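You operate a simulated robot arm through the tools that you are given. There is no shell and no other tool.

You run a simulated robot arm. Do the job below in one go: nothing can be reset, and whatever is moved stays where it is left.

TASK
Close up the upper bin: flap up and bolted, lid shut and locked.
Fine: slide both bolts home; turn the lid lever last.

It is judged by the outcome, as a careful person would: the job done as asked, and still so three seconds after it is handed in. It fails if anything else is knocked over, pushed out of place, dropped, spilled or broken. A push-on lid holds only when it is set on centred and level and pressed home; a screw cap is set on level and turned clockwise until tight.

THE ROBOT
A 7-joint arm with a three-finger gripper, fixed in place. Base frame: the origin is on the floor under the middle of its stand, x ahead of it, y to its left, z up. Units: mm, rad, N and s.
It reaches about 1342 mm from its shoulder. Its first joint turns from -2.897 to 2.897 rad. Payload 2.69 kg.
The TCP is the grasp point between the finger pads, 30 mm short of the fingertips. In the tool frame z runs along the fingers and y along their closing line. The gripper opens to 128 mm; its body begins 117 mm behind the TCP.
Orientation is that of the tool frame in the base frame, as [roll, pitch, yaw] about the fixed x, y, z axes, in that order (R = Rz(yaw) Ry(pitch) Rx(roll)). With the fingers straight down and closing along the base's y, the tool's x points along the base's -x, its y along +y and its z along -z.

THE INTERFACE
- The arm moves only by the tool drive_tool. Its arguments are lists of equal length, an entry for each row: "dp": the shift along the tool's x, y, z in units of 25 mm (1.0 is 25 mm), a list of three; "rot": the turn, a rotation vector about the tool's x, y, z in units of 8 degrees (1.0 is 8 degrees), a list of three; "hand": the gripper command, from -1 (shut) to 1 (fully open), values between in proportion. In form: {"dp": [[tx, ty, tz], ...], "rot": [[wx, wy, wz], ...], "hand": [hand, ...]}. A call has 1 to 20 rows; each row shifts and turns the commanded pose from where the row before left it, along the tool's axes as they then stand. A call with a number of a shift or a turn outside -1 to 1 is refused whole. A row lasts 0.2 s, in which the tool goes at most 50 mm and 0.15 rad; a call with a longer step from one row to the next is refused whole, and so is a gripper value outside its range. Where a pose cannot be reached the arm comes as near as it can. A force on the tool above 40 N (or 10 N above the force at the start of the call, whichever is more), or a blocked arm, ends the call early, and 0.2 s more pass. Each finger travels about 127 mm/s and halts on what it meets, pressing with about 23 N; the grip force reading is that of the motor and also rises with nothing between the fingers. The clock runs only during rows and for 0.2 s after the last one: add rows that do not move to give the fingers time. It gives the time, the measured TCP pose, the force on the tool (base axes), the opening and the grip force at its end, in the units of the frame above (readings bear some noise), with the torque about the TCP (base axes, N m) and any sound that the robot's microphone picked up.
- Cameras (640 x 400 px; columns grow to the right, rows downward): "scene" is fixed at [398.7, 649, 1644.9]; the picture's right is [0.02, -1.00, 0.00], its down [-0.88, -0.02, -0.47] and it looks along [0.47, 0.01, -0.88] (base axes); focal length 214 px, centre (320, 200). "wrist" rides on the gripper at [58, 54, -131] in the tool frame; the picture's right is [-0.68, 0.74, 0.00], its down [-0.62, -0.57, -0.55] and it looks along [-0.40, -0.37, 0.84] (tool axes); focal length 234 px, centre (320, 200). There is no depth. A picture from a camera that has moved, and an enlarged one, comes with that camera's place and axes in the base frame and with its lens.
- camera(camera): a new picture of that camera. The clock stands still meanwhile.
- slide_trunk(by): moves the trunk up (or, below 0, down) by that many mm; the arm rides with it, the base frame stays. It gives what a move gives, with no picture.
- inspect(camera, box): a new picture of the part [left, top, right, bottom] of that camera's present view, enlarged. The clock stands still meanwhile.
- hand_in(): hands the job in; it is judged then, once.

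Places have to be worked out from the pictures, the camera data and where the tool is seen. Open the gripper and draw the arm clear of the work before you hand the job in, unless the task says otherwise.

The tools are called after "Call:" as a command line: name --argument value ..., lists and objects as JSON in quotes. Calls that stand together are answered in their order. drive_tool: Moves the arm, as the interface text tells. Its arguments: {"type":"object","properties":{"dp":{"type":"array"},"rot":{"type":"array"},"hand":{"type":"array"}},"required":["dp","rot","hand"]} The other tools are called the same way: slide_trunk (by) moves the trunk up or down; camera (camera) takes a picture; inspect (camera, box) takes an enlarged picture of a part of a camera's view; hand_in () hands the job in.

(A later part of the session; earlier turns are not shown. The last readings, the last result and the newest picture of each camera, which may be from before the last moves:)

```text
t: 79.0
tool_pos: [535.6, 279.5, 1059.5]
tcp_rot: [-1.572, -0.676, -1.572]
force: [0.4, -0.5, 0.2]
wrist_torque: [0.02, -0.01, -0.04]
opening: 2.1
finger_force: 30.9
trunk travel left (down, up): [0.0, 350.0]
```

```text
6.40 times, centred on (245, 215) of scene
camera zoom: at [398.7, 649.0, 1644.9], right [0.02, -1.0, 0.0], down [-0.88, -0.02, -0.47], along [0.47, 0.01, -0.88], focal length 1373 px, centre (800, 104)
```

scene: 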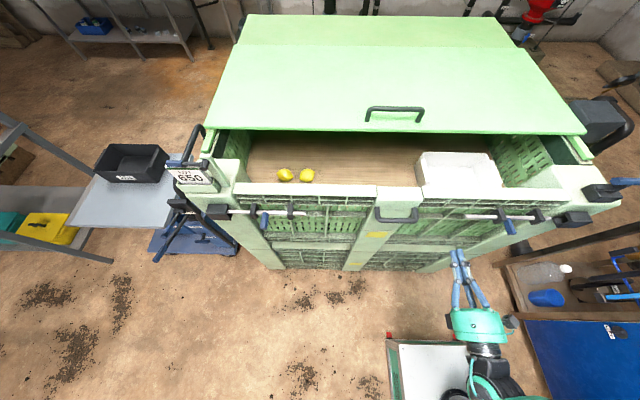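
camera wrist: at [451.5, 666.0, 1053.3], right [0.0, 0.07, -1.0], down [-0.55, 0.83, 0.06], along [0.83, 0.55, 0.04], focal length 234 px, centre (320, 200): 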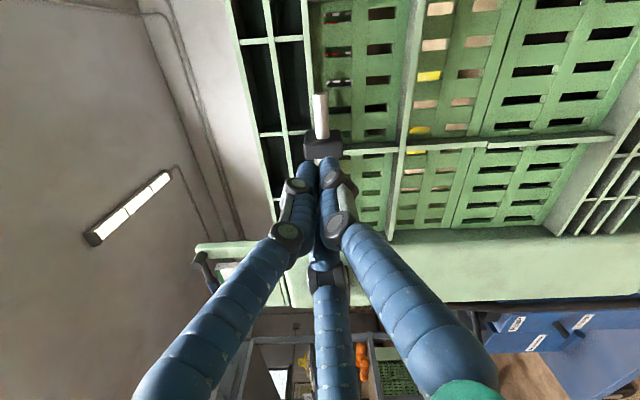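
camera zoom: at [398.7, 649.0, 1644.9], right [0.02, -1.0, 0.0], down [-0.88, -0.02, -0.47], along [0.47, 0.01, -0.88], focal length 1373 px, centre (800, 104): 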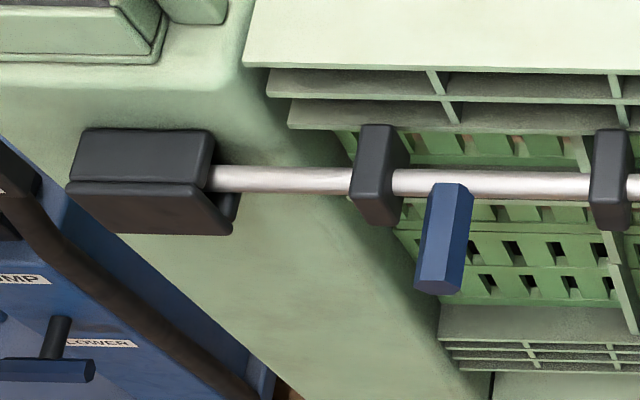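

The left bolt stays in. Now I enlarge the right bolt area.

Call:
inspect --camera "scene" --box '[455, 190, 605, 280]'

Call:
camera --camera "wrist"

```text
4.27 times, centred on (530, 235) of scene
camera zoom: at [398.7, 649.0, 1644.9], right [0.02, -1.0, 0.0], down [-0.88, -0.02, -0.47], along [0.47, 0.01, -0.88], focal length 915 px, centre (-576, 51)
```

zoom: 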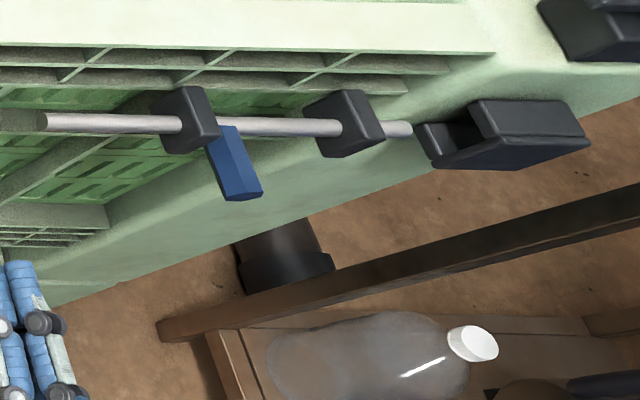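

```text
taken
camera wrist: at [403.9, 201.1, 1054.6], right [0.0, 0.07, -1.0], down [-0.55, 0.84, 0.06], along [0.84, 0.54, 0.03], focal length 234 px, centre (320, 200)
```

wrist: 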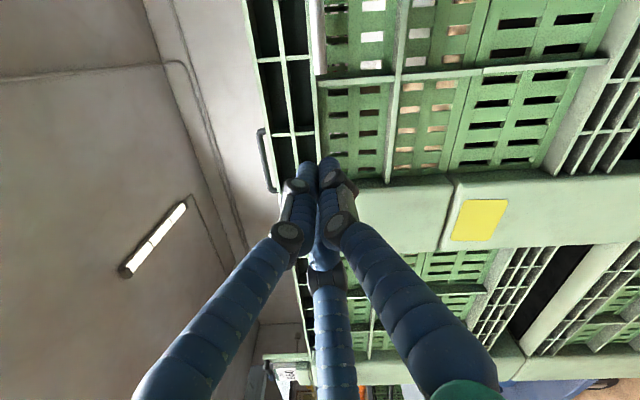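

The right handle is at y≈103, x 615–657, z≈1059. I move to y≈148 then forward so the tips sit beside it.

Call:
drive_tool --dp '[[0.814, 0.647, 0], [0.814, 0.647, 0], [0.814, 0.647, 0], [0.814, 0.647, 0], [0.814, 0.647, 0], [0, 0, 0.95], [0, 0, 0.95], [0, 0, 0.95]]' --rot '[[0, 0, 0], [0, 0, 0], [0, 0, 0], [0, 0, 0], [0, 0, 0], [0, 0, 0], [0, 0, 0], [0, 0, 0]]' --hand '[-1, -1, -1, -1, -1, -1, -1, -1]'

Call:
inspect --camera "scene" --box '[455, 190, 605, 280]'

```text
t: 80.8
tool_pos: [610.3, 149.6, 1062.7]
tcp_rot: [-1.572, -0.677, -1.574]
force: [-0.7, 1.2, 0.0]
wrist_torque: [0.01, 0.04, 0.0]
opening: 2.1
finger_force: 31.2
trunk travel left (down, up): [0.0, 350.0]
```

```text
4.27 times, centred on (530, 235) of scene
camera zoom: at [398.7, 649.0, 1644.9], right [0.02, -1.0, 0.0], down [-0.88, -0.02, -0.47], along [0.47, 0.01, -0.88], focal length 915 px, centre (-576, 51)
```

zoom: 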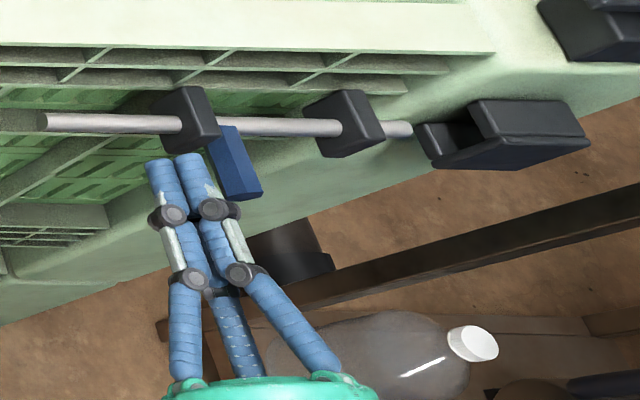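

Well placed beside the handle. I push toward −y in 10 mm rows.

Call:
drive_tool --dp '[[-0.1, 0.125, -0.15], [0.313, 0.249, 0], [0.313, 0.249, 0], [0.313, 0.249, 0], [0.313, 0.249, 0], [0.313, 0.249, 0], [0.313, 0.249, 0]]' --rot '[[0, 0, 0], [0, 0, 0], [0, 0, 0], [0, 0, 0], [0, 0, 0], [0, 0, 0], [0, 0, 0]]' --hand '[-1, -1, -1, -1, -1, -1, -1]'

Call:
inspect --camera "scene" --box '[455, 190, 605, 280]'

```text
t: 82.4
tool_pos: [604.5, 90.4, 1057.3]
tcp_rot: [-1.573, -0.677, -1.573]
force: [0.1, -1.2, 0.4]
wrist_torque: [0.02, 0.01, 0.03]
opening: 2.4
finger_force: 31.6
trunk travel left (down, up): [0.0, 350.0]
```

```text
4.27 times, centred on (530, 235) of scene
camera zoom: at [398.7, 649.0, 1644.9], right [0.02, -1.0, 0.0], down [-0.88, -0.02, -0.47], along [0.47, 0.01, -0.88], focal length 915 px, centre (-576, 51)
```

zoom: 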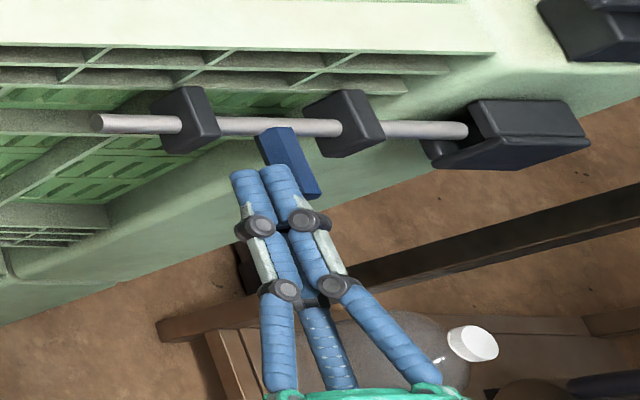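

The right bolt is sliding and its tip is entering the keeper. I continue in finer steps to the stop.

Call:
drive_tool --dp '[[0.25, 0.199, 0], [0.25, 0.199, 0], [0.15, 0.119, 0], [0.11, 0.087, 0], [0.11, 0.087, 0], [0.11, 0.087, 0]]' --rot '[[0, 0, 0], [0, 0, 0], [0, 0, 0], [0, 0, 0], [0, 0, 0], [0, 0, 0]]' --hand '[-1, -1, -1, -1, -1, -1]'

Call:
inspect --camera "scene" --box '[455, 190, 605, 280]'

```text
t: 83.5
tool_pos: [602.6, 65.1, 1035.0]
tcp_rot: [-1.622, -0.684, -1.536]
force: [4.7, 9.4, -10.4]
wrist_torque: [-0.07, 0.21, 0.15]
opening: 1.8
finger_force: 31.7
trunk travel left (down, up): [0.0, 350.0]
stopped in row 5: the force on the tool passed its limit at 50 N (the readings are from after the stop); the commanded pose is now the measured one
```

```text
4.27 times, centred on (530, 235) of scene
camera zoom: at [398.7, 649.0, 1644.9], right [0.02, -1.0, 0.0], down [-0.88, -0.02, -0.47], along [0.47, 0.01, -0.88], focal length 915 px, centre (-576, 51)
```

zoom: 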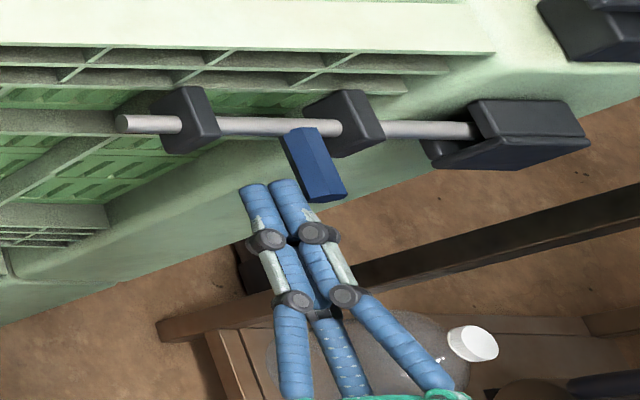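

The fingers slipped downward at the stop. I back off, restore the pitch and height, then recheck the bolt with a clean push.

Call:
drive_tool --dp '[[-0.313, -0.249, 0], [-0.47, -0.373, 0], [-0.47, -0.373, 0], [0.31, -0.39, 0], [0.31, -0.39, 0]]' --rot '[[0, 0, 0], [0, 0, 0], [0, 0, 0], [0.22, 0.18, 0], [0, 0, 0]]' --hand '[-1, -1, -1, -1, -1]'

Call:
inspect --camera "scene" --box '[455, 190, 605, 280]'

```text
t: 84.7
tool_pos: [604.0, 105.7, 1062.1]
tcp_rot: [-1.565, -0.685, -1.575]
force: [0.4, -0.3, 0.4]
wrist_torque: [0.02, 0.02, -0.04]
opening: 2.1
finger_force: 31.7
trunk travel left (down, up): [0.0, 350.0]
```

```text
4.27 times, centred on (530, 235) of scene
camera zoom: at [398.7, 649.0, 1644.9], right [0.02, -1.0, 0.0], down [-0.88, -0.02, -0.47], along [0.47, 0.01, -0.88], focal length 915 px, centre (-576, 51)
```

zoom: 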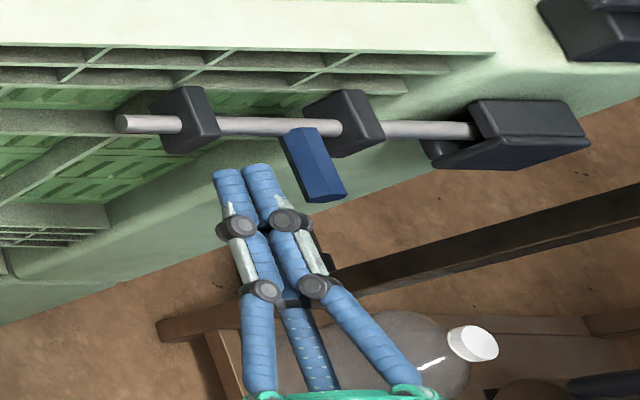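

Now a clean second push with fine steps to verify the right bolt is at its stop.

Call:
drive_tool --dp '[[0.25, 0.25, 0], [0.28, 0.223, 0], [0.28, 0.223, 0], [0.08, 0.063, 0], [0.08, 0.063, 0], [0.08, 0.063, 0], [0.08, 0.063, 0], [0.08, 0.063, 0], [0.08, 0.063, 0]]' --rot '[[0, 0, 0], [0, 0, 0], [0, 0, 0], [0, 0, 0], [0, 0, 0], [0, 0, 0], [0, 0, 0], [0, 0, 0], [0, 0, 0]]' --hand '[-1, -1, -1, -1, -1, -1, -1, -1, -1]'

Call:
inspect --camera "scene" --box '[455, 190, 605, 280]'

```text
t: 86.5
tool_pos: [603.7, 70.2, 1061.8]
tcp_rot: [-1.563, -0.692, -1.566]
force: [1.3, 18.8, -0.9]
wrist_torque: [0.16, -0.08, 0.19]
opening: 1.9
finger_force: 32.0
trunk travel left (down, up): [0.0, 350.0]
stopped in row 8: the force on the tool passed its limit at 46 N (the readings are from after the stop); the commanded pose is now the measured one
```

```text
4.27 times, centred on (530, 235) of scene
camera zoom: at [398.7, 649.0, 1644.9], right [0.02, -1.0, 0.0], down [-0.88, -0.02, -0.47], along [0.47, 0.01, -0.88], focal length 915 px, centre (-576, 51)
```

zoom: 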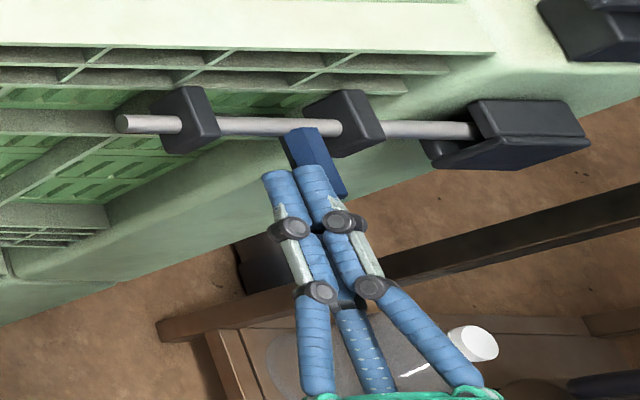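

Same position at 46 N – the right bolt is at its stop too (≈56 mm travel, matching the left). I retreat and raise the trunk to work on the lid.

Call:
drive_tool --dp '[[-0.313, -0.249, 0], [-0.313, -0.249, -0.5], [0, 0, -1], [0, 0, -1], [0, 0, -1]]' --rot '[[0, 0, 0], [0, 0, 0], [0, 0, 0], [0, 0, 0], [0, 0, 0]]' --hand '[-1, -1, -1, -1, -1]'

Call:
slide_trunk --by 275

Call:
camera --camera "scene"

```text
t: 87.7
tool_pos: [515.2, 88.4, 1062.0]
tcp_rot: [-1.568, -0.688, -1.568]
force: [-0.2, -0.5, 0.0]
wrist_torque: [0.01, -0.02, -0.05]
opening: 2.2
finger_force: 31.7
trunk travel left (down, up): [0.0, 350.0]
```

```text
t: 90.4
tool_pos: [515.5, 87.4, 1336.1]
tcp_rot: [-1.568, -0.689, -1.567]
force: [-1.0, 0.1, -0.7]
wrist_torque: [0.0, -0.02, 0.03]
opening: 1.9
finger_force: 31.3
trunk travel left (down, up): [-275.0, 75.0]
```

```text
taken
```

scene: 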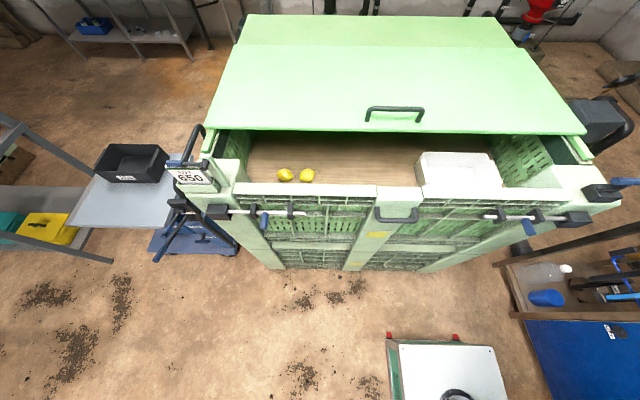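

Flap and bolts hold. Now I turn the tool to point straight down with its closing line along x, ready for the lid handle.

Call:
drive_tool --dp '[[0, 0, 0], [0, 0, 0], [0, 0, 0], [0, 0, 0], [0, 0, 0], [0, 0, 0], [0, 0, 0], [0, 0, 0], [0, 0, 0], [0, 0, 0], [0, 0, 0], [0, 0, 0], [0, 0, 0], [0, 0, 0], [0, 0, 0], [0, 0, 0]]' --rot '[[-0.79, -0.65, 0], [-0.79, -0.65, 0], [-0.79, -0.65, 0], [-0.79, -0.65, 0], [-0.79, -0.65, 0], [-0.79, -0.65, 0], [-0.79, -0.65, 0], [-0.79, -0.65, 0], [-0.79, -0.65, 0], [-0.79, -0.65, 0], [-0.79, -0.65, 0], [0, 0, 0.94], [0, 0, 0.94], [0, 0, 0.94], [0, 0, 0.94], [0, 0, 0.94]]' --hand '[-1, -1, -1, -1, -1, -1, -1, -1, -1, -1, -1, -1, -1, -1, -1, -1]'

Call:
camera --camera "wrist"

```text
t: 93.8
tool_pos: [515.7, 87.8, 1336.2]
tcp_rot: [-3.139, -0.002, -1.533]
force: [0.7, -0.2, 0.6]
wrist_torque: [0.01, 0.0, 0.01]
opening: 2.2
finger_force: 31.5
trunk travel left (down, up): [-275.0, 75.0]
```

```text
taken
camera wrist: at [462.9, 28.4, 1467.2], right [-0.76, 0.65, 0.0], down [0.54, 0.64, 0.55], along [0.36, 0.42, -0.83], focal length 234 px, centre (320, 200)
```

wrist: 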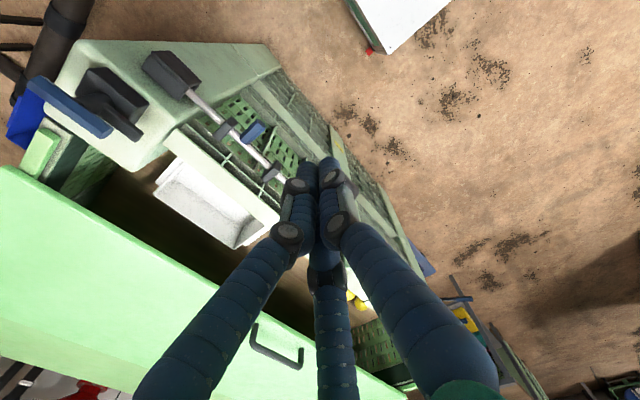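

The right post latch is visible at upper left; I zoom on it and on the lid's right front corner.

Call:
inspect --camera "wrist" --box '[0, 30, 200, 190]'

Call:
inspect --camera "wrist" --box '[0, 150, 340, 400]'

```text
2.50 times, centred on (100, 110) of wrist
camera zoom: at [462.9, 28.4, 1467.2], right [-0.76, 0.65, 0.0], down [0.54, 0.64, 0.55], along [0.36, 0.42, -0.83], focal length 585 px, centre (870, 425)
```

zoom: 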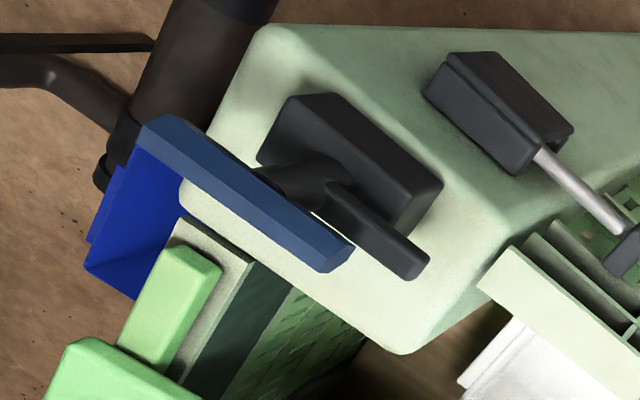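

```text
1.60 times, centred on (170, 275) of wrist
camera zoom: at [462.9, 28.4, 1467.2], right [-0.76, 0.65, 0.0], down [0.54, 0.64, 0.55], along [0.36, 0.42, -0.83], focal length 375 px, centre (560, 80)
```

zoom: 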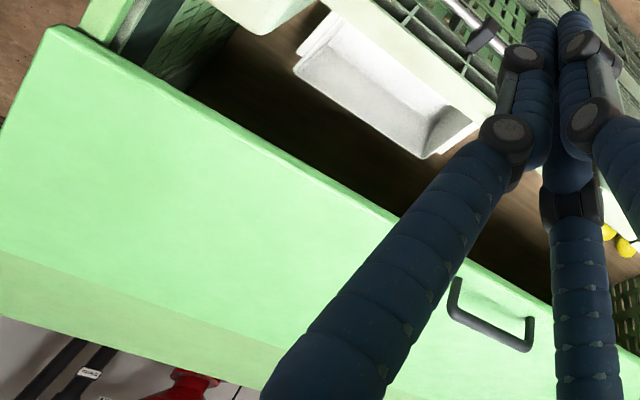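

The lid handle bar is at x≈945, y 350–517, z≈1207. I move above it at z≈1290 with the fingers partly open.

Call:
drive_tool --dp '[[0, 0, 0], [-0.693, -0.953, 0.1], [-0.693, -0.953, 0.1], [-0.693, -0.953, 0.1], [-0.693, -0.953, 0.1], [-0.693, -0.953, 0.1], [-0.693, -0.953, 0.1], [-0.693, -0.953, 0.1], [-0.693, -0.953, 0.1], [-0.693, -0.953, 0.1], [-0.693, -0.953, 0.1], [-0.693, -0.953, 0.1], [-0.693, -0.953, 0.1], [-0.693, -0.953, 0.1], [-0.693, -0.953, 0.1], [-0.693, -0.953, 0.1], [-0.693, -0.953, 0.1], [-0.693, -0.953, 0.1], [-0.693, -0.953, 0.1]]' --rot '[[0, 0, 0.27], [0, 0, 0], [0, 0, 0], [0, 0, 0], [0, 0, 0], [0, 0, 0], [0, 0, 0], [0, 0, 0], [0, 0, 0], [0, 0, 0], [0, 0, 0], [0, 0, 0], [0, 0, 0], [0, 0, 0], [0, 0, 0], [0, 0, 0], [0, 0, 0], [0, 0, 0], [0, 0, 0]]' --hand '[-0.05, -0.05, -0.05, -0.05, -0.05, -0.05, -0.05, -0.05, -0.05, -0.05, -0.05, -0.05, -0.05, -0.05, -0.05, -0.05, -0.05, -0.05, -0.05]'

Call:
camera --camera "wrist"

Call:
camera --camera "scene"

```text
t: 97.8
tool_pos: [943.3, 399.7, 1293.5]
tcp_rot: [-3.14, -0.001, -1.572]
force: [0.4, -0.9, 0.6]
wrist_torque: [0.0, 0.0, 0.0]
opening: 60.6
finger_force: 0.1
trunk travel left (down, up): [-275.0, 75.0]
```

```text
taken
camera wrist: at [889.6, 341.7, 1423.7], right [-0.74, 0.68, 0.0], down [0.56, 0.62, 0.55], along [0.37, 0.4, -0.84], focal length 234 px, centre (320, 200)
```

wrist: 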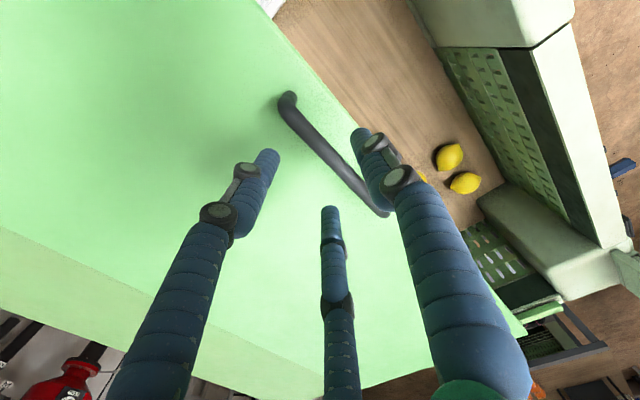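

```text
taken
```

scene: 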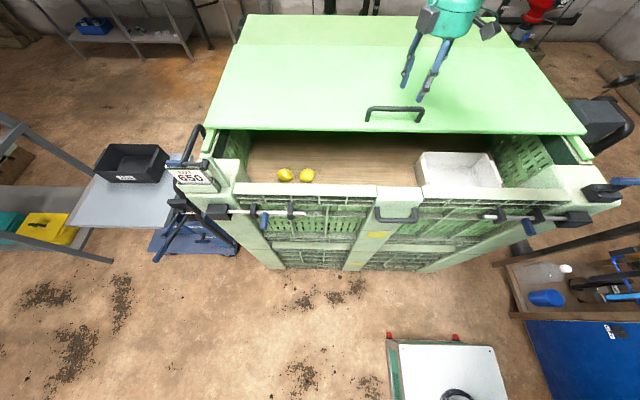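

The fingers straddle the bar with thumb in front. I lower to TCP z≈1210 (tips ~14 mm above the lid) and then close on the bar.

Call:
drive_tool --dp '[[0, 0.12, 0.83], [0, 0, 0.83], [0, 0, 0.83], [0, 0, 0.83], [0, 0, 0]]' --rot '[[0, 0, 0], [0, 0, 0], [0, 0, 0], [0, 0, 0], [0, 0, 0]]' --hand '[-0.05, -0.05, -0.05, -0.05, -0.05]'

Call:
camera --camera "wrist"

Call:
inspect --camera "scene" --box '[340, 60, 460, 150]'

```text
t: 99.0
tool_pos: [940.3, 399.2, 1209.5]
tcp_rot: [-3.14, -0.001, -1.572]
force: [-0.7, -0.1, -0.2]
wrist_torque: [0.01, 0.03, 0.01]
opening: 60.6
finger_force: 0.1
trunk travel left (down, up): [-275.0, 75.0]
```

```text
taken
camera wrist: at [886.5, 340.9, 1340.1], right [-0.74, 0.68, 0.0], down [0.56, 0.62, 0.55], along [0.37, 0.4, -0.83], focal length 234 px, centre (320, 200)
```

wrist: 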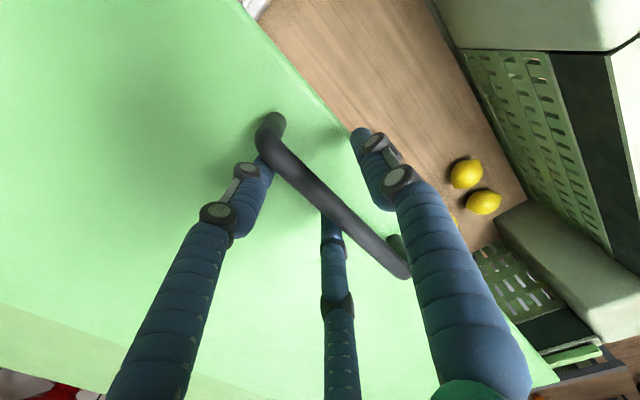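

```text
4.44 times, centred on (400, 105) of scene
camera zoom: at [398.7, 649.0, 1644.9], right [0.02, -1.0, 0.0], down [-0.88, -0.02, -0.47], along [0.47, 0.01, -0.88], focal length 953 px, centre (-36, 622)
```

zoom: 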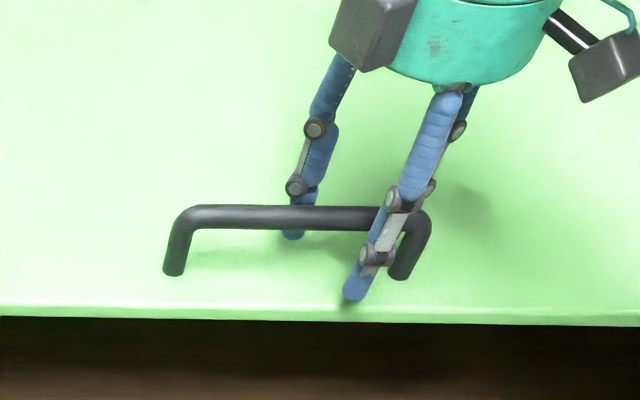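

The bar is between thumb and fingers. I shift 25 mm toward the handle's middle and close the grip.

Call:
drive_tool --dp '[[-1, 0, 0], [0, 0, 0], [0, 0, 0], [0, 0, 0], [0, 0, 0]]' --rot '[[0, 0, 0], [0, 0, 0], [0, 0, 0], [0, 0, 0], [0, 0, 0]]' --hand '[-0.05, -0.05, -1, -1, -1]'

Call:
camera --camera "wrist"

```text
t: 100.2
tool_pos: [941.6, 423.8, 1209.4]
tcp_rot: [-3.138, 0.0, -1.573]
force: [2.0, -6.5, 3.7]
wrist_torque: [-0.12, 0.03, 0.04]
opening: 24.4
finger_force: 45.1
trunk travel left (down, up): [-275.0, 75.0]
```

```text
taken
camera wrist: at [886.7, 365.6, 1339.7], right [-0.74, 0.68, 0.0], down [0.56, 0.62, 0.55], along [0.37, 0.4, -0.83], focal length 234 px, centre (320, 200)
```

wrist: 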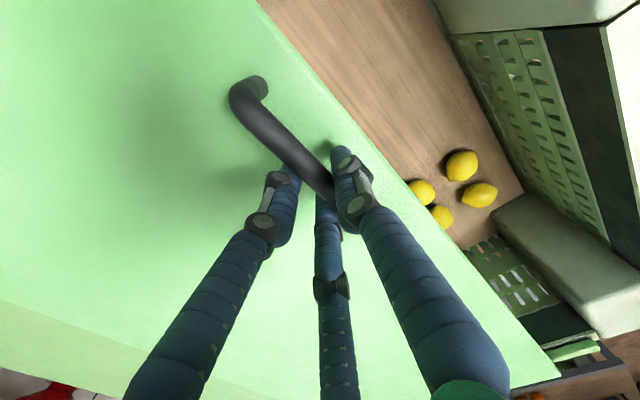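

The bar is gripped (24 mm). I pull gently in −x by 30 mm to see if the lid slides.

Call:
drive_tool --dp '[[0, 0.3, 0], [0, 0.3, 0], [0, 0.3, 0], [0, 0.3, 0]]' --rot '[[0, 0, 0], [0, 0, 0], [0, 0, 0], [0, 0, 0]]' --hand '[-1, -1, -1, -1]'

Call:
camera --camera "scene"

```text
t: 101.2
tool_pos: [912.3, 424.3, 1208.4]
tcp_rot: [-3.14, -0.001, -1.57]
force: [-0.7, -6.1, 1.2]
wrist_torque: [0.25, -0.05, -0.03]
opening: 24.5
finger_force: 44.9
trunk travel left (down, up): [-275.0, 75.0]
```

```text
taken
```

scene: 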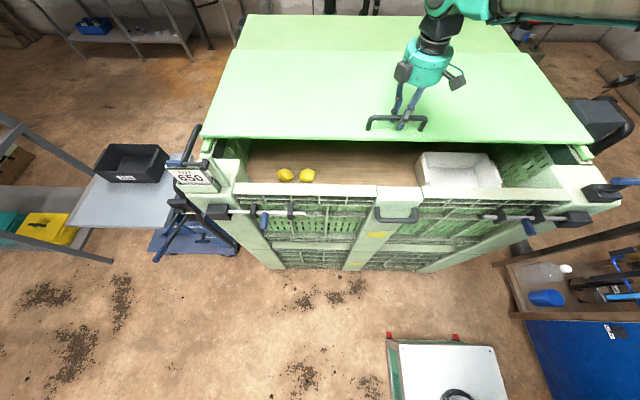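

The lid slides easily. I pull another 80 mm and check the clearances near the posts.

Call:
drive_tool --dp '[[0, 0.4, 0], [0, 0.4, 0], [0, 0.4, 0], [0, 0.4, 0], [0, 0.4, 0], [0, 0.4, 0], [0, 0.4, 0], [0, 0.4, 0]]' --rot '[[0, 0, 0], [0, 0, 0], [0, 0, 0], [0, 0, 0], [0, 0, 0], [0, 0, 0], [0, 0, 0], [0, 0, 0]]' --hand '[-1, -1, -1, -1, -1, -1, -1, -1]'

Call:
camera --camera "scene"

Call:
inspect --camera "scene" --box '[140, 100, 300, 220]'

Call:
inspect --camera "scene" --box '[480, 110, 640, 230]'

```text
t: 103.0
tool_pos: [829.2, 424.4, 1209.2]
tcp_rot: [-3.141, 0.0, -1.57]
force: [-1.0, -16.4, -3.6]
wrist_torque: [-0.13, -0.09, 0.05]
opening: 24.3
finger_force: 45.0
trunk travel left (down, up): [-275.0, 75.0]
```

```text
taken
```

scene: 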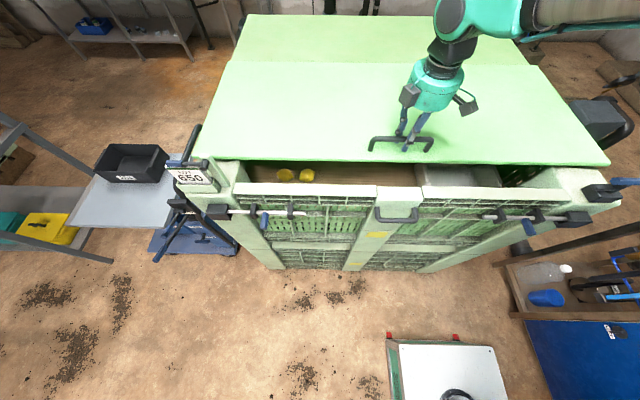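

```text
3.33 times, centred on (220, 160) of scene
camera zoom: at [398.7, 649.0, 1644.9], right [0.02, -1.0, 0.0], down [-0.88, -0.02, -0.47], along [0.47, 0.01, -0.88], focal length 715 px, centre (653, 333)
```

zoom: 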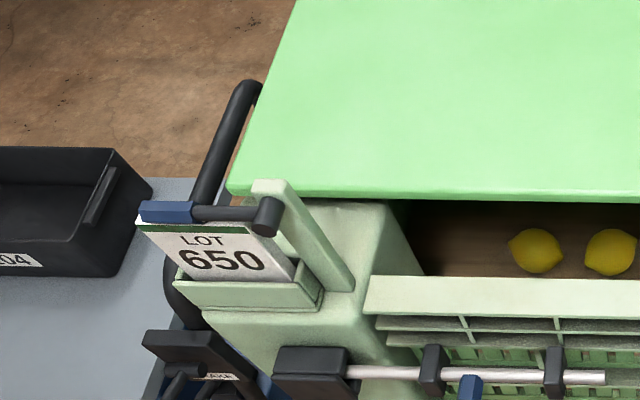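

```text
3.33 times, centred on (560, 170) of scene
camera zoom: at [398.7, 649.0, 1644.9], right [0.02, -1.0, 0.0], down [-0.88, -0.02, -0.47], along [0.47, 0.01, -0.88], focal length 715 px, centre (-480, 300)
```

zoom: 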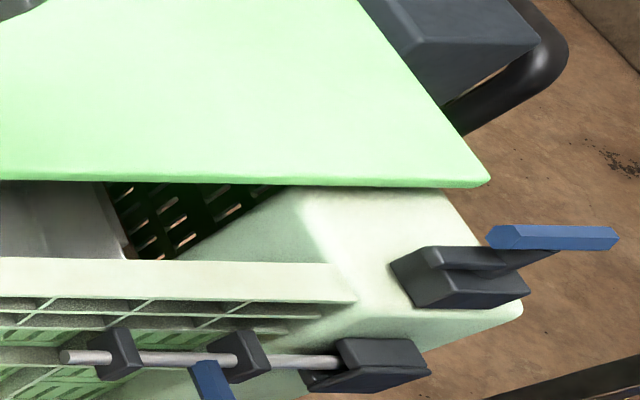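

Lid front is now near x≈787, level and clear. I pull on 40 mm more, then in smaller steps.

Call:
drive_tool --dp '[[0, 0.4, 0], [0, 0.4, 0], [0, 0.4, 0], [0, 0.3, 0]]' --rot '[[0, 0, 0], [0, 0, 0], [0, 0, 0], [0, 0, 0]]' --hand '[-1, -1, -1, -1]'

Call:
inspect --camera "scene" --box '[140, 100, 300, 220]'

Call:
inspect --camera "scene" --box '[480, 110, 640, 230]'

```text
t: 104.0
tool_pos: [793.7, 424.5, 1208.5]
tcp_rot: [-3.141, -0.001, -1.57]
force: [-1.1, -16.6, -9.4]
wrist_torque: [0.21, -0.16, 0.05]
opening: 24.3
finger_force: 45.1
trunk travel left (down, up): [-275.0, 75.0]
```

```text
3.33 times, centred on (220, 160) of scene
camera zoom: at [398.7, 649.0, 1644.9], right [0.02, -1.0, 0.0], down [-0.88, -0.02, -0.47], along [0.47, 0.01, -0.88], focal length 715 px, centre (653, 333)
```

zoom: 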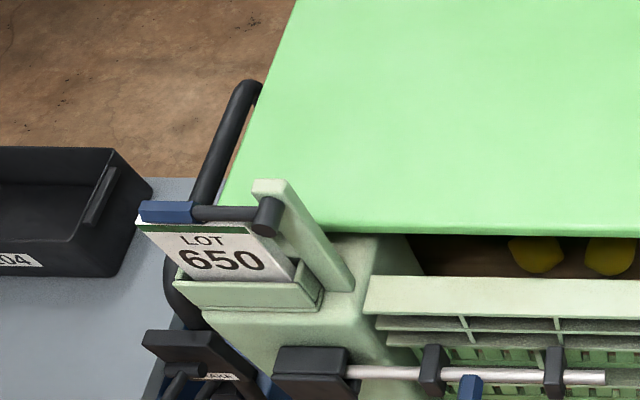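

```text
3.33 times, centred on (560, 170) of scene
camera zoom: at [398.7, 649.0, 1644.9], right [0.02, -1.0, 0.0], down [-0.88, -0.02, -0.47], along [0.47, 0.01, -0.88], focal length 715 px, centre (-480, 300)
```

zoom: 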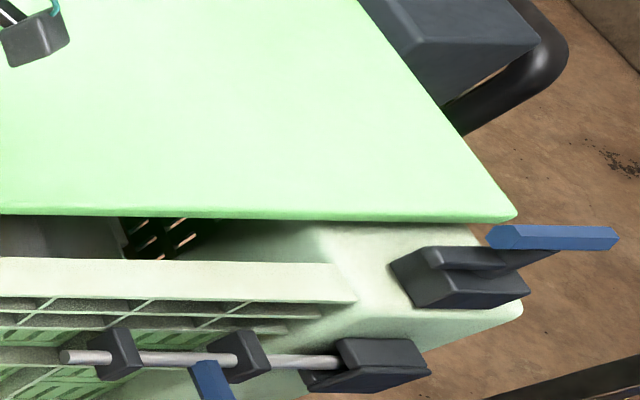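

The lid front is about x≈752, close to the post hardware. I continue in 5 mm steps until it meets its stop.

Call:
drive_tool --dp '[[0, 0.2, 0], [0, 0.2, 0], [0, 0.2, 0], [0, 0.2, 0]]' --rot '[[0, 0, 0], [0, 0, 0], [0, 0, 0], [0, 0, 0]]' --hand '[-1, -1, -1, -1]'

Call:
inspect --camera "scene" --box '[140, 100, 300, 220]'

Call:
inspect --camera "scene" --box '[480, 110, 640, 230]'

```text
t: 105.0
tool_pos: [776.4, 424.8, 1210.2]
tcp_rot: [-3.138, 0.001, -1.57]
force: [19.0, -9.1, -13.9]
wrist_torque: [-0.51, -0.14, 0.1]
opening: 24.0
finger_force: 45.4
trunk travel left (down, up): [-275.0, 75.0]
```

```text
3.33 times, centred on (220, 160) of scene
camera zoom: at [398.7, 649.0, 1644.9], right [0.02, -1.0, 0.0], down [-0.88, -0.02, -0.47], along [0.47, 0.01, -0.88], focal length 715 px, centre (653, 333)
```

zoom: 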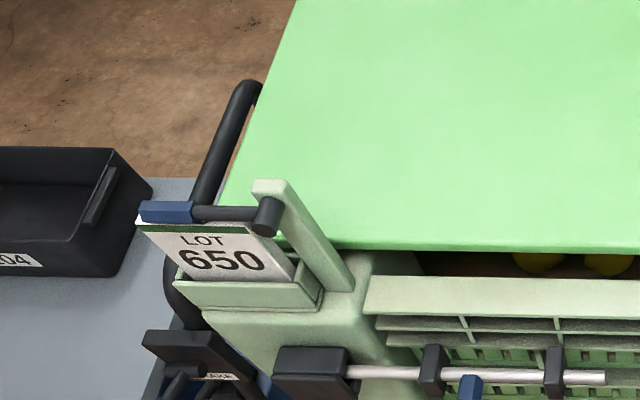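

```text
3.33 times, centred on (560, 170) of scene
camera zoom: at [398.7, 649.0, 1644.9], right [0.02, -1.0, 0.0], down [-0.88, -0.02, -0.47], along [0.47, 0.01, -0.88], focal length 715 px, centre (-480, 300)
```

zoom: 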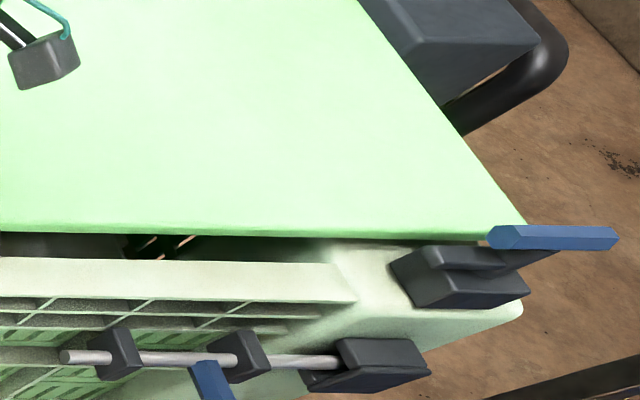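

Force in x rises to 19 N; I continue with 3 mm steps to confirm the end stop.

Call:
drive_tool --dp '[[0, 0.12, 0], [0, 0.12, 0], [0, 0.12, 0]]' --rot '[[0, 0, 0], [0, 0, 0], [0, 0, 0]]' --hand '[-1, -1, -1]'

Call:
inspect --camera "scene" --box '[480, 110, 640, 230]'

Call:
camera --camera "wrist"

```text
t: 105.5
tool_pos: [775.6, 424.1, 1208.9]
tcp_rot: [-3.133, 0.0, -1.57]
force: [19.5, 3.9, -10.8]
wrist_torque: [-1.07, -0.25, -0.1]
opening: 24.1
finger_force: 45.1
trunk travel left (down, up): [-275.0, 75.0]
stopped in row 2: the force on the tool passed its limit at 44 N (the readings are from after the stop); the commanded pose is now the measured one
```

```text
3.33 times, centred on (560, 170) of scene
camera zoom: at [398.7, 649.0, 1644.9], right [0.02, -1.0, 0.0], down [-0.88, -0.02, -0.47], along [0.47, 0.01, -0.88], focal length 715 px, centre (-480, 300)
```

zoom: 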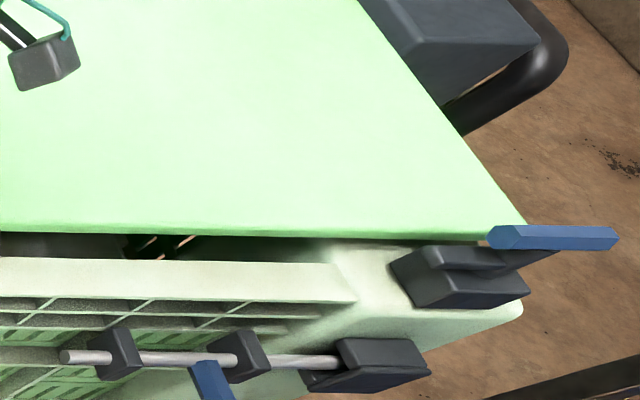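

```text
taken
camera wrist: at [721.0, 365.6, 1339.5], right [-0.74, 0.68, 0.0], down [0.56, 0.61, 0.55], along [0.38, 0.41, -0.83], focal length 234 px, centre (320, 200)
```

wrist: 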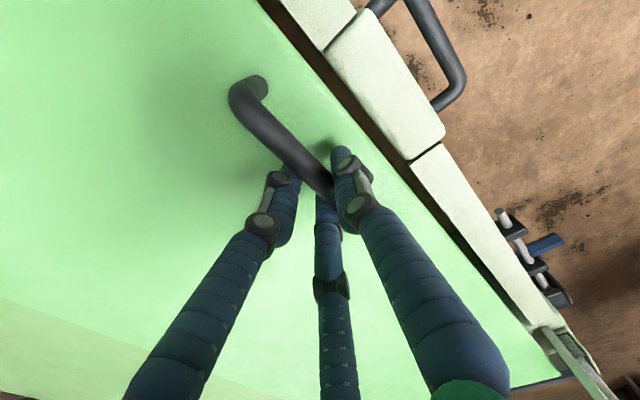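

The lid stopped firmly at the same place (about 166 mm travel, front near x≈733). I look at the front gap, the left upright and behind the left lever from here.

Call:
inspect --camera "wrist" --box '[480, 260, 640, 400]'

Call:
inspect --camera "wrist" --box '[240, 0, 480, 170]'

Call:
inspect --camera "scene" --box '[150, 120, 260, 220]'

```text
2.86 times, centred on (560, 330) of wrist
camera zoom: at [721.0, 365.6, 1339.5], right [-0.74, 0.68, 0.0], down [0.56, 0.61, 0.55], along [0.38, 0.41, -0.83], focal length 669 px, centre (-366, -171)
```

zoom: 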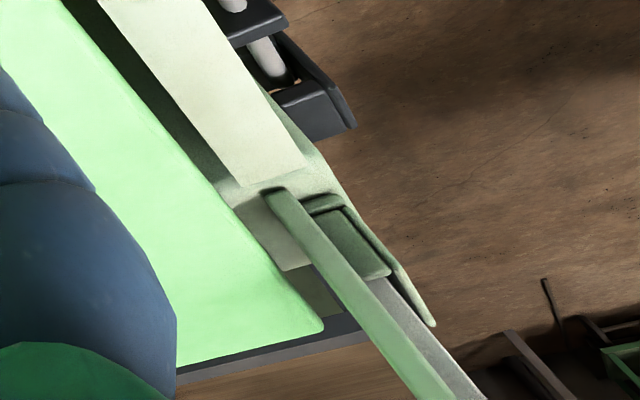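

```text
2.35 times, centred on (360, 85) of wrist
camera zoom: at [721.0, 365.6, 1339.5], right [-0.74, 0.68, 0.0], down [0.56, 0.61, 0.55], along [0.38, 0.41, -0.83], focal length 551 px, centre (226, 471)
```

zoom: 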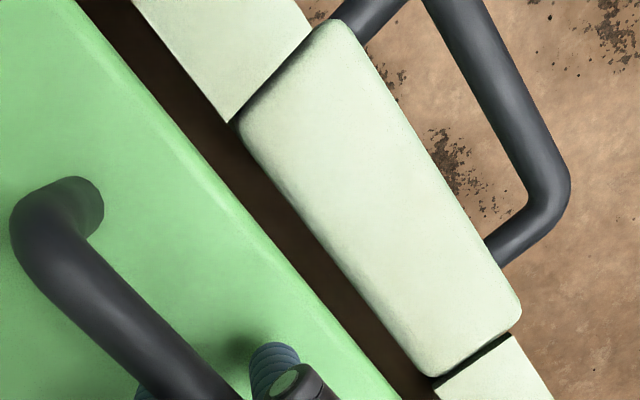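

```text
4.00 times, centred on (205, 170) of scene
camera zoom: at [398.7, 649.0, 1644.9], right [0.02, -1.0, 0.0], down [-0.88, -0.02, -0.47], along [0.47, 0.01, -0.88], focal length 858 px, centre (780, 320)
```

zoom: 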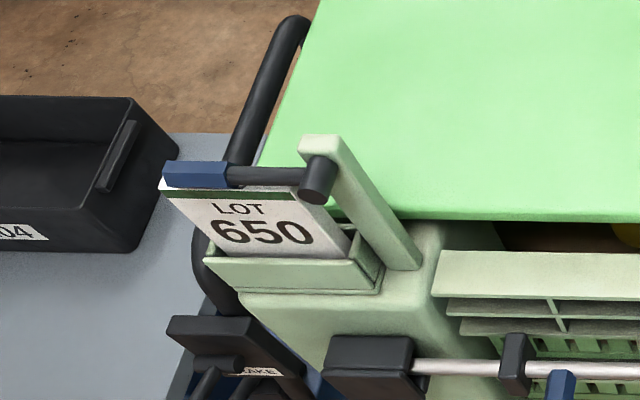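

The lid rests against a stop with a narrow gap to the flap top. I release the handle, rise, and go look closely at the right latch and the lid corner.

Call:
drive_tool --dp '[[0, 0, 0], [0, 0, 0], [0, 0, -0.5], [0, 0, -1], [0, 0, -1], [0, 0, -1], [0, 0, 0], [0, 0, 0], [0, 0, 0], [0, 0, 0], [0, 0, 0], [0, 0, 0], [0, 0, 0], [0, 0, 0], [0, 0, 0], [0, 0, 0], [0, 0, 0], [0, 0, 0]]' --rot '[[0, 0, 0], [0, 0, 0], [0, 0, 0], [0, 0, 0], [0, 0, 0], [0, 0, 0], [0, 0, 0.94], [0, 0, 0.94], [0, 0, 0.94], [0, 0, 0.94], [0, 0, 0.94], [0, 0, 0.94], [0, 0, 0.94], [0, 0, 0.94], [0, 0, 0.94], [0, 0, 0.94], [0, 0, 0.94], [0, 0, 0.94]]' --hand '[-0.05, -0.05, -0.05, -0.05, -0.05, -0.05, -1, -1, -1, -1, -1, -1, -1, -1, -1, -1, -1, -1]'

Call:
camera --camera "wrist"

Call:
camera --camera "scene"

```text
t: 109.3
tool_pos: [772.9, 424.1, 1297.8]
tcp_rot: [3.14, 0.008, 3.134]
force: [0.9, 0.2, -0.4]
wrist_torque: [-0.02, 0.01, 0.01]
opening: 2.3
finger_force: 23.7
trunk travel left (down, up): [-275.0, 75.0]
```

```text
taken
camera wrist: at [713.0, 477.8, 1429.1], right [0.68, 0.73, 0.01], down [0.61, -0.57, 0.55], along [0.41, -0.37, -0.83], focal length 234 px, centre (320, 200)
```

wrist: 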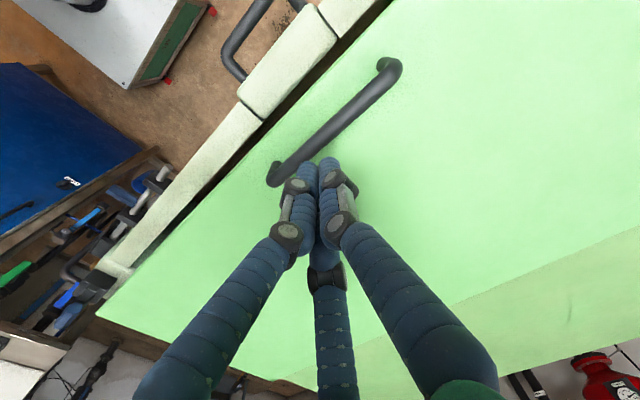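

```text
taken
```

scene: 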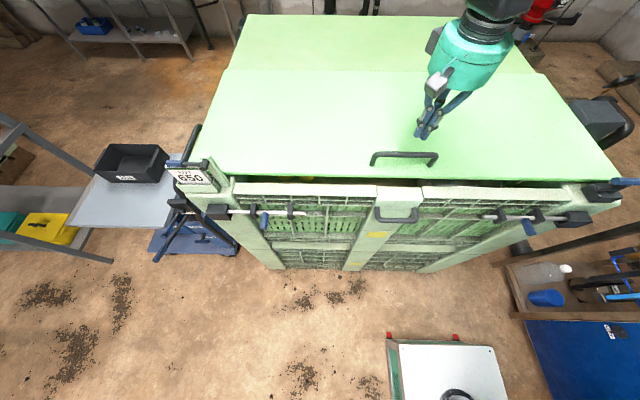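

Released cleanly; the lid stays shut. I move over to the right latch for a close view.

Call:
drive_tool --dp '[[0.328, -0.97, 0], [0.328, -0.97, 0], [0.328, -0.97, 0], [0.328, -0.97, 0], [0.328, -0.97, 0], [0.328, -0.97, 0], [0.328, -0.97, 0], [0.328, -0.97, 0], [0.328, -0.97, 0], [0.328, -0.97, 0], [0.328, -0.97, 0], [0.328, -0.97, 0], [0.328, -0.97, 0], [0.328, -0.97, 0], [0.328, -0.97, 0]]' --rot '[[0, 0, 0], [0, 0, 0], [0, 0, 0], [0, 0, 0], [0, 0, 0], [0, 0, 0], [0, 0, 0], [0, 0, 0], [0, 0, 0], [0, 0, 0], [0, 0, 0], [0, 0, 0], [0, 0, 0], [0, 0, 0], [0, 0, 0]]' --hand '[-1, -1, -1, -1, -1, -1, -1, -1, -1, -1, -1, -1, -1, -1, -1]'

Call:
camera --camera "wrist"

```text
t: 112.5
tool_pos: [648.5, 60.7, 1298.0]
tcp_rot: [3.14, 0.009, 3.137]
force: [-1.0, -0.3, 0.2]
wrist_torque: [0.0, 0.0, -0.04]
opening: 2.1
finger_force: 23.1
trunk travel left (down, up): [-275.0, 75.0]
```

```text
taken
camera wrist: at [588.8, 114.9, 1428.3], right [0.68, 0.73, 0.01], down [0.61, -0.57, 0.55], along [0.41, -0.37, -0.83], focal length 234 px, centre (320, 200)
```

wrist: 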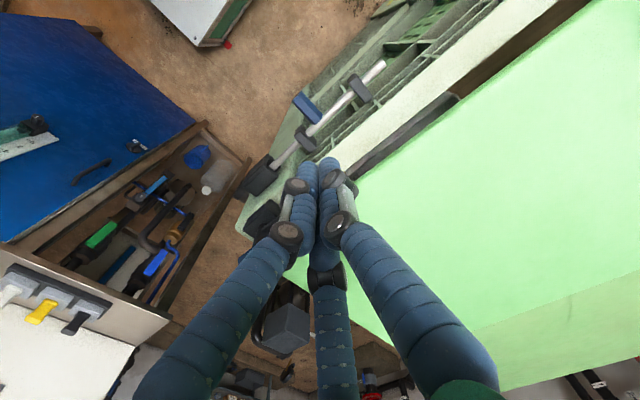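

The fingers hide the latch; I shift the camera to bring it into clear view.

Call:
drive_tool --dp '[[-0.8, 0.9, 0], [-0.8, 0.9, 0], [-0.8, 0.9, 0], [-0.8, 0.9, 0]]' --rot '[[0, 0, 0], [0, 0, 0], [0, 0, 0], [0, 0, 0]]' --hand '[-1, -1, -1, -1]'

Call:
camera --camera "wrist"

Call:
inspect --camera "wrist" --box '[130, 130, 290, 270]'

```text
t: 113.5
tool_pos: [726.6, 152.4, 1297.8]
tcp_rot: [3.141, 0.006, 3.135]
force: [0.2, 0.4, -0.3]
wrist_torque: [-0.03, 0.01, -0.01]
opening: 2.5
finger_force: 23.1
trunk travel left (down, up): [-275.0, 75.0]
```

```text
taken
camera wrist: at [668.3, 205.4, 1427.9], right [0.68, 0.73, 0.01], down [0.61, -0.57, 0.55], along [0.41, -0.37, -0.83], focal length 234 px, centre (320, 200)
```

wrist: 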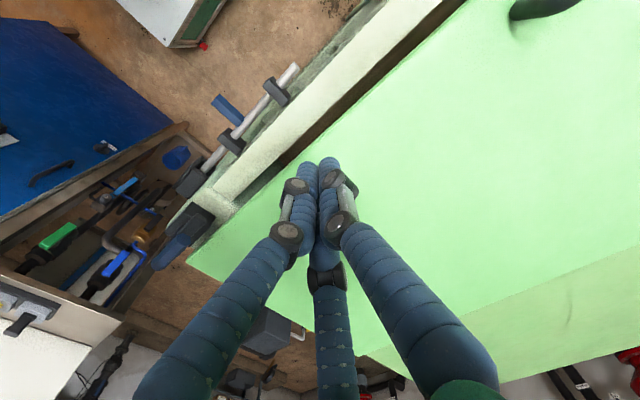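

```text
2.86 times, centred on (210, 200) of wrist
camera zoom: at [668.3, 205.4, 1427.9], right [0.68, 0.73, 0.01], down [0.61, -0.57, 0.55], along [0.41, -0.37, -0.83], focal length 669 px, centre (634, 200)
```

zoom: 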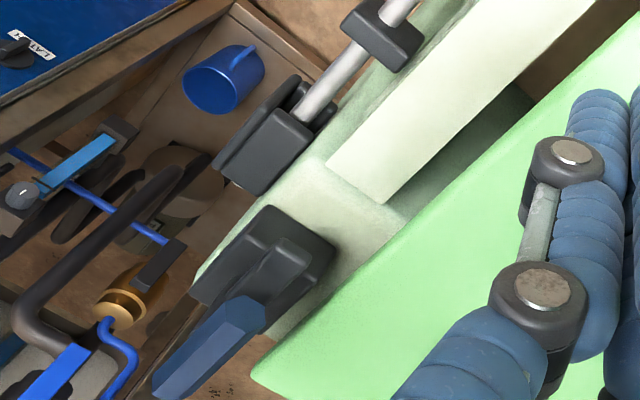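

The latch is visible; I zoom more tightly on it to see its geometry relative to the lid edge.

Call:
inspect --camera "wrist" --box '[140, 180, 260, 280]'

Call:
inspect --camera "scene" --box '[560, 150, 640, 210]'

```text
4.00 times, centred on (200, 230) of wrist
camera zoom: at [668.3, 205.4, 1427.9], right [0.68, 0.73, 0.01], down [0.61, -0.57, 0.55], along [0.41, -0.37, -0.83], focal length 937 px, centre (800, 80)
```

zoom: 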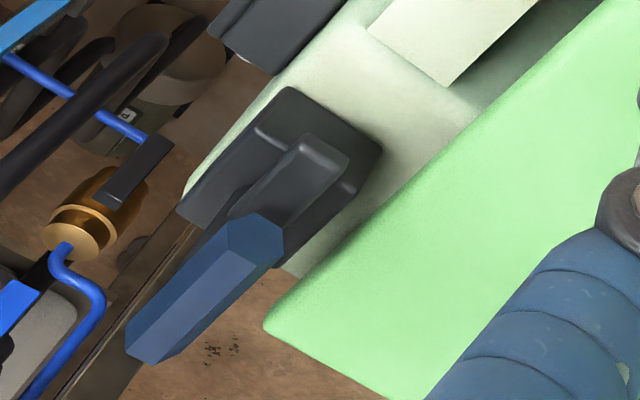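

```text
6.67 times, centred on (600, 180) of scene
camera zoom: at [398.7, 649.0, 1644.9], right [0.02, -1.0, 0.0], down [-0.88, -0.02, -0.47], along [0.47, 0.01, -0.88], focal length 1430 px, centre (-1547, 333)
```

zoom: 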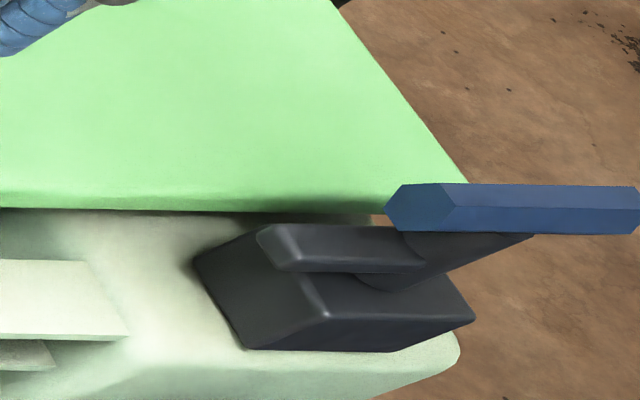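

The latch is clear now: stem near (695, −83), tongue (top z≈1185) pointing +y to y≈−30, blue bar at z≈1203 from y≈−60 to −136. I'll push the bar's outer end toward −x to swing the tongue over the lid. First I move above a spot behind that bar.

Call:
drive_tool --dp '[[-0.06, -0.92, 0], [-0.06, -0.92, 0], [-0.06, -0.92, 0], [-0.06, -0.92, 0], [-0.06, -0.92, 0], [-0.06, -0.92, 0], [-0.06, -0.92, 0], [-0.06, -0.92, 0], [-0.06, -0.92, 0], [-0.06, -0.92, 0], [-0.06, -0.92, 0], [-0.06, -0.92, 0]]' --rot '[[0, 0, 0], [0, 0, 0], [0, 0, 0], [0, 0, 0], [0, 0, 0], [0, 0, 0], [0, 0, 0], [0, 0, 0], [0, 0, 0], [0, 0, 0], [0, 0, 0], [0, 0, 0]]' --hand '[-1, -1, -1, -1, -1, -1, -1, -1, -1, -1, -1, -1]'

Call:
camera --camera "wrist"

Call:
inspect --camera "scene" --box '[500, 90, 640, 210]'

```text
t: 116.1
tool_pos: [746.1, -124.5, 1296.5]
tcp_rot: [3.14, 0.008, 3.137]
force: [0.3, 0.0, -0.5]
wrist_torque: [0.0, 0.0, -0.02]
opening: 2.5
finger_force: 22.8
trunk travel left (down, up): [-275.0, 75.0]
```

```text
taken
camera wrist: at [685.6, -71.1, 1427.7], right [0.68, 0.73, 0.01], down [0.61, -0.57, 0.55], along [0.41, -0.37, -0.83], focal length 234 px, centre (320, 200)
```

wrist: 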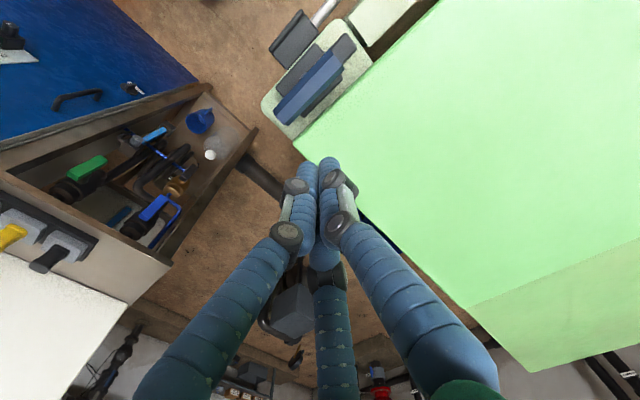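

```text
3.33 times, centred on (570, 150) of scene
camera zoom: at [398.7, 649.0, 1644.9], right [0.02, -1.0, 0.0], down [-0.88, -0.02, -0.47], along [0.47, 0.01, -0.88], focal length 715 px, centre (-513, 367)
```

zoom: 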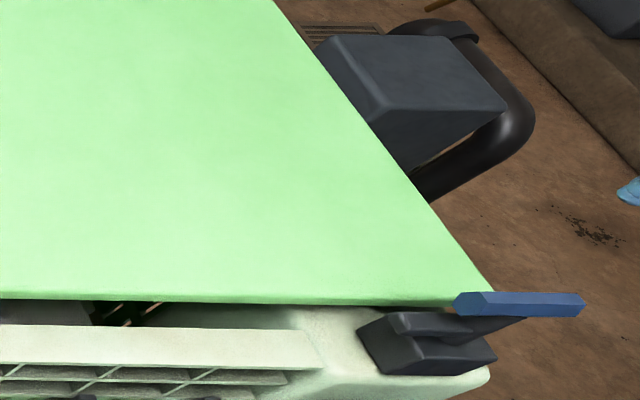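

The wrist camera looks right down on the latch here; I zoom for accurate coordinates.

Call:
inspect --camera "wrist" --box '[250, 0, 400, 160]'

```text
2.50 times, centred on (325, 80) of wrist
camera zoom: at [685.6, -71.1, 1427.7], right [0.68, 0.73, 0.01], down [0.61, -0.57, 0.55], along [0.41, -0.37, -0.83], focal length 585 px, centre (308, 500)
```

zoom: 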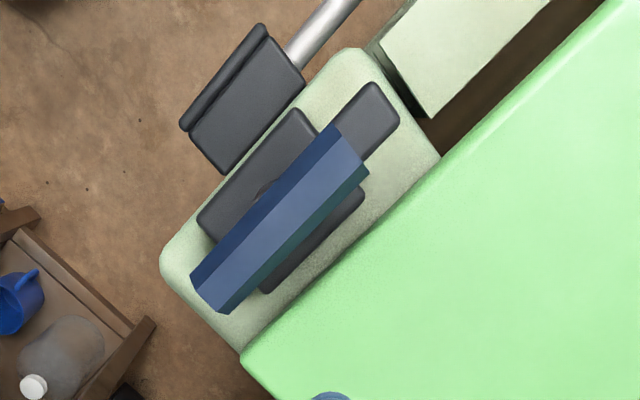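

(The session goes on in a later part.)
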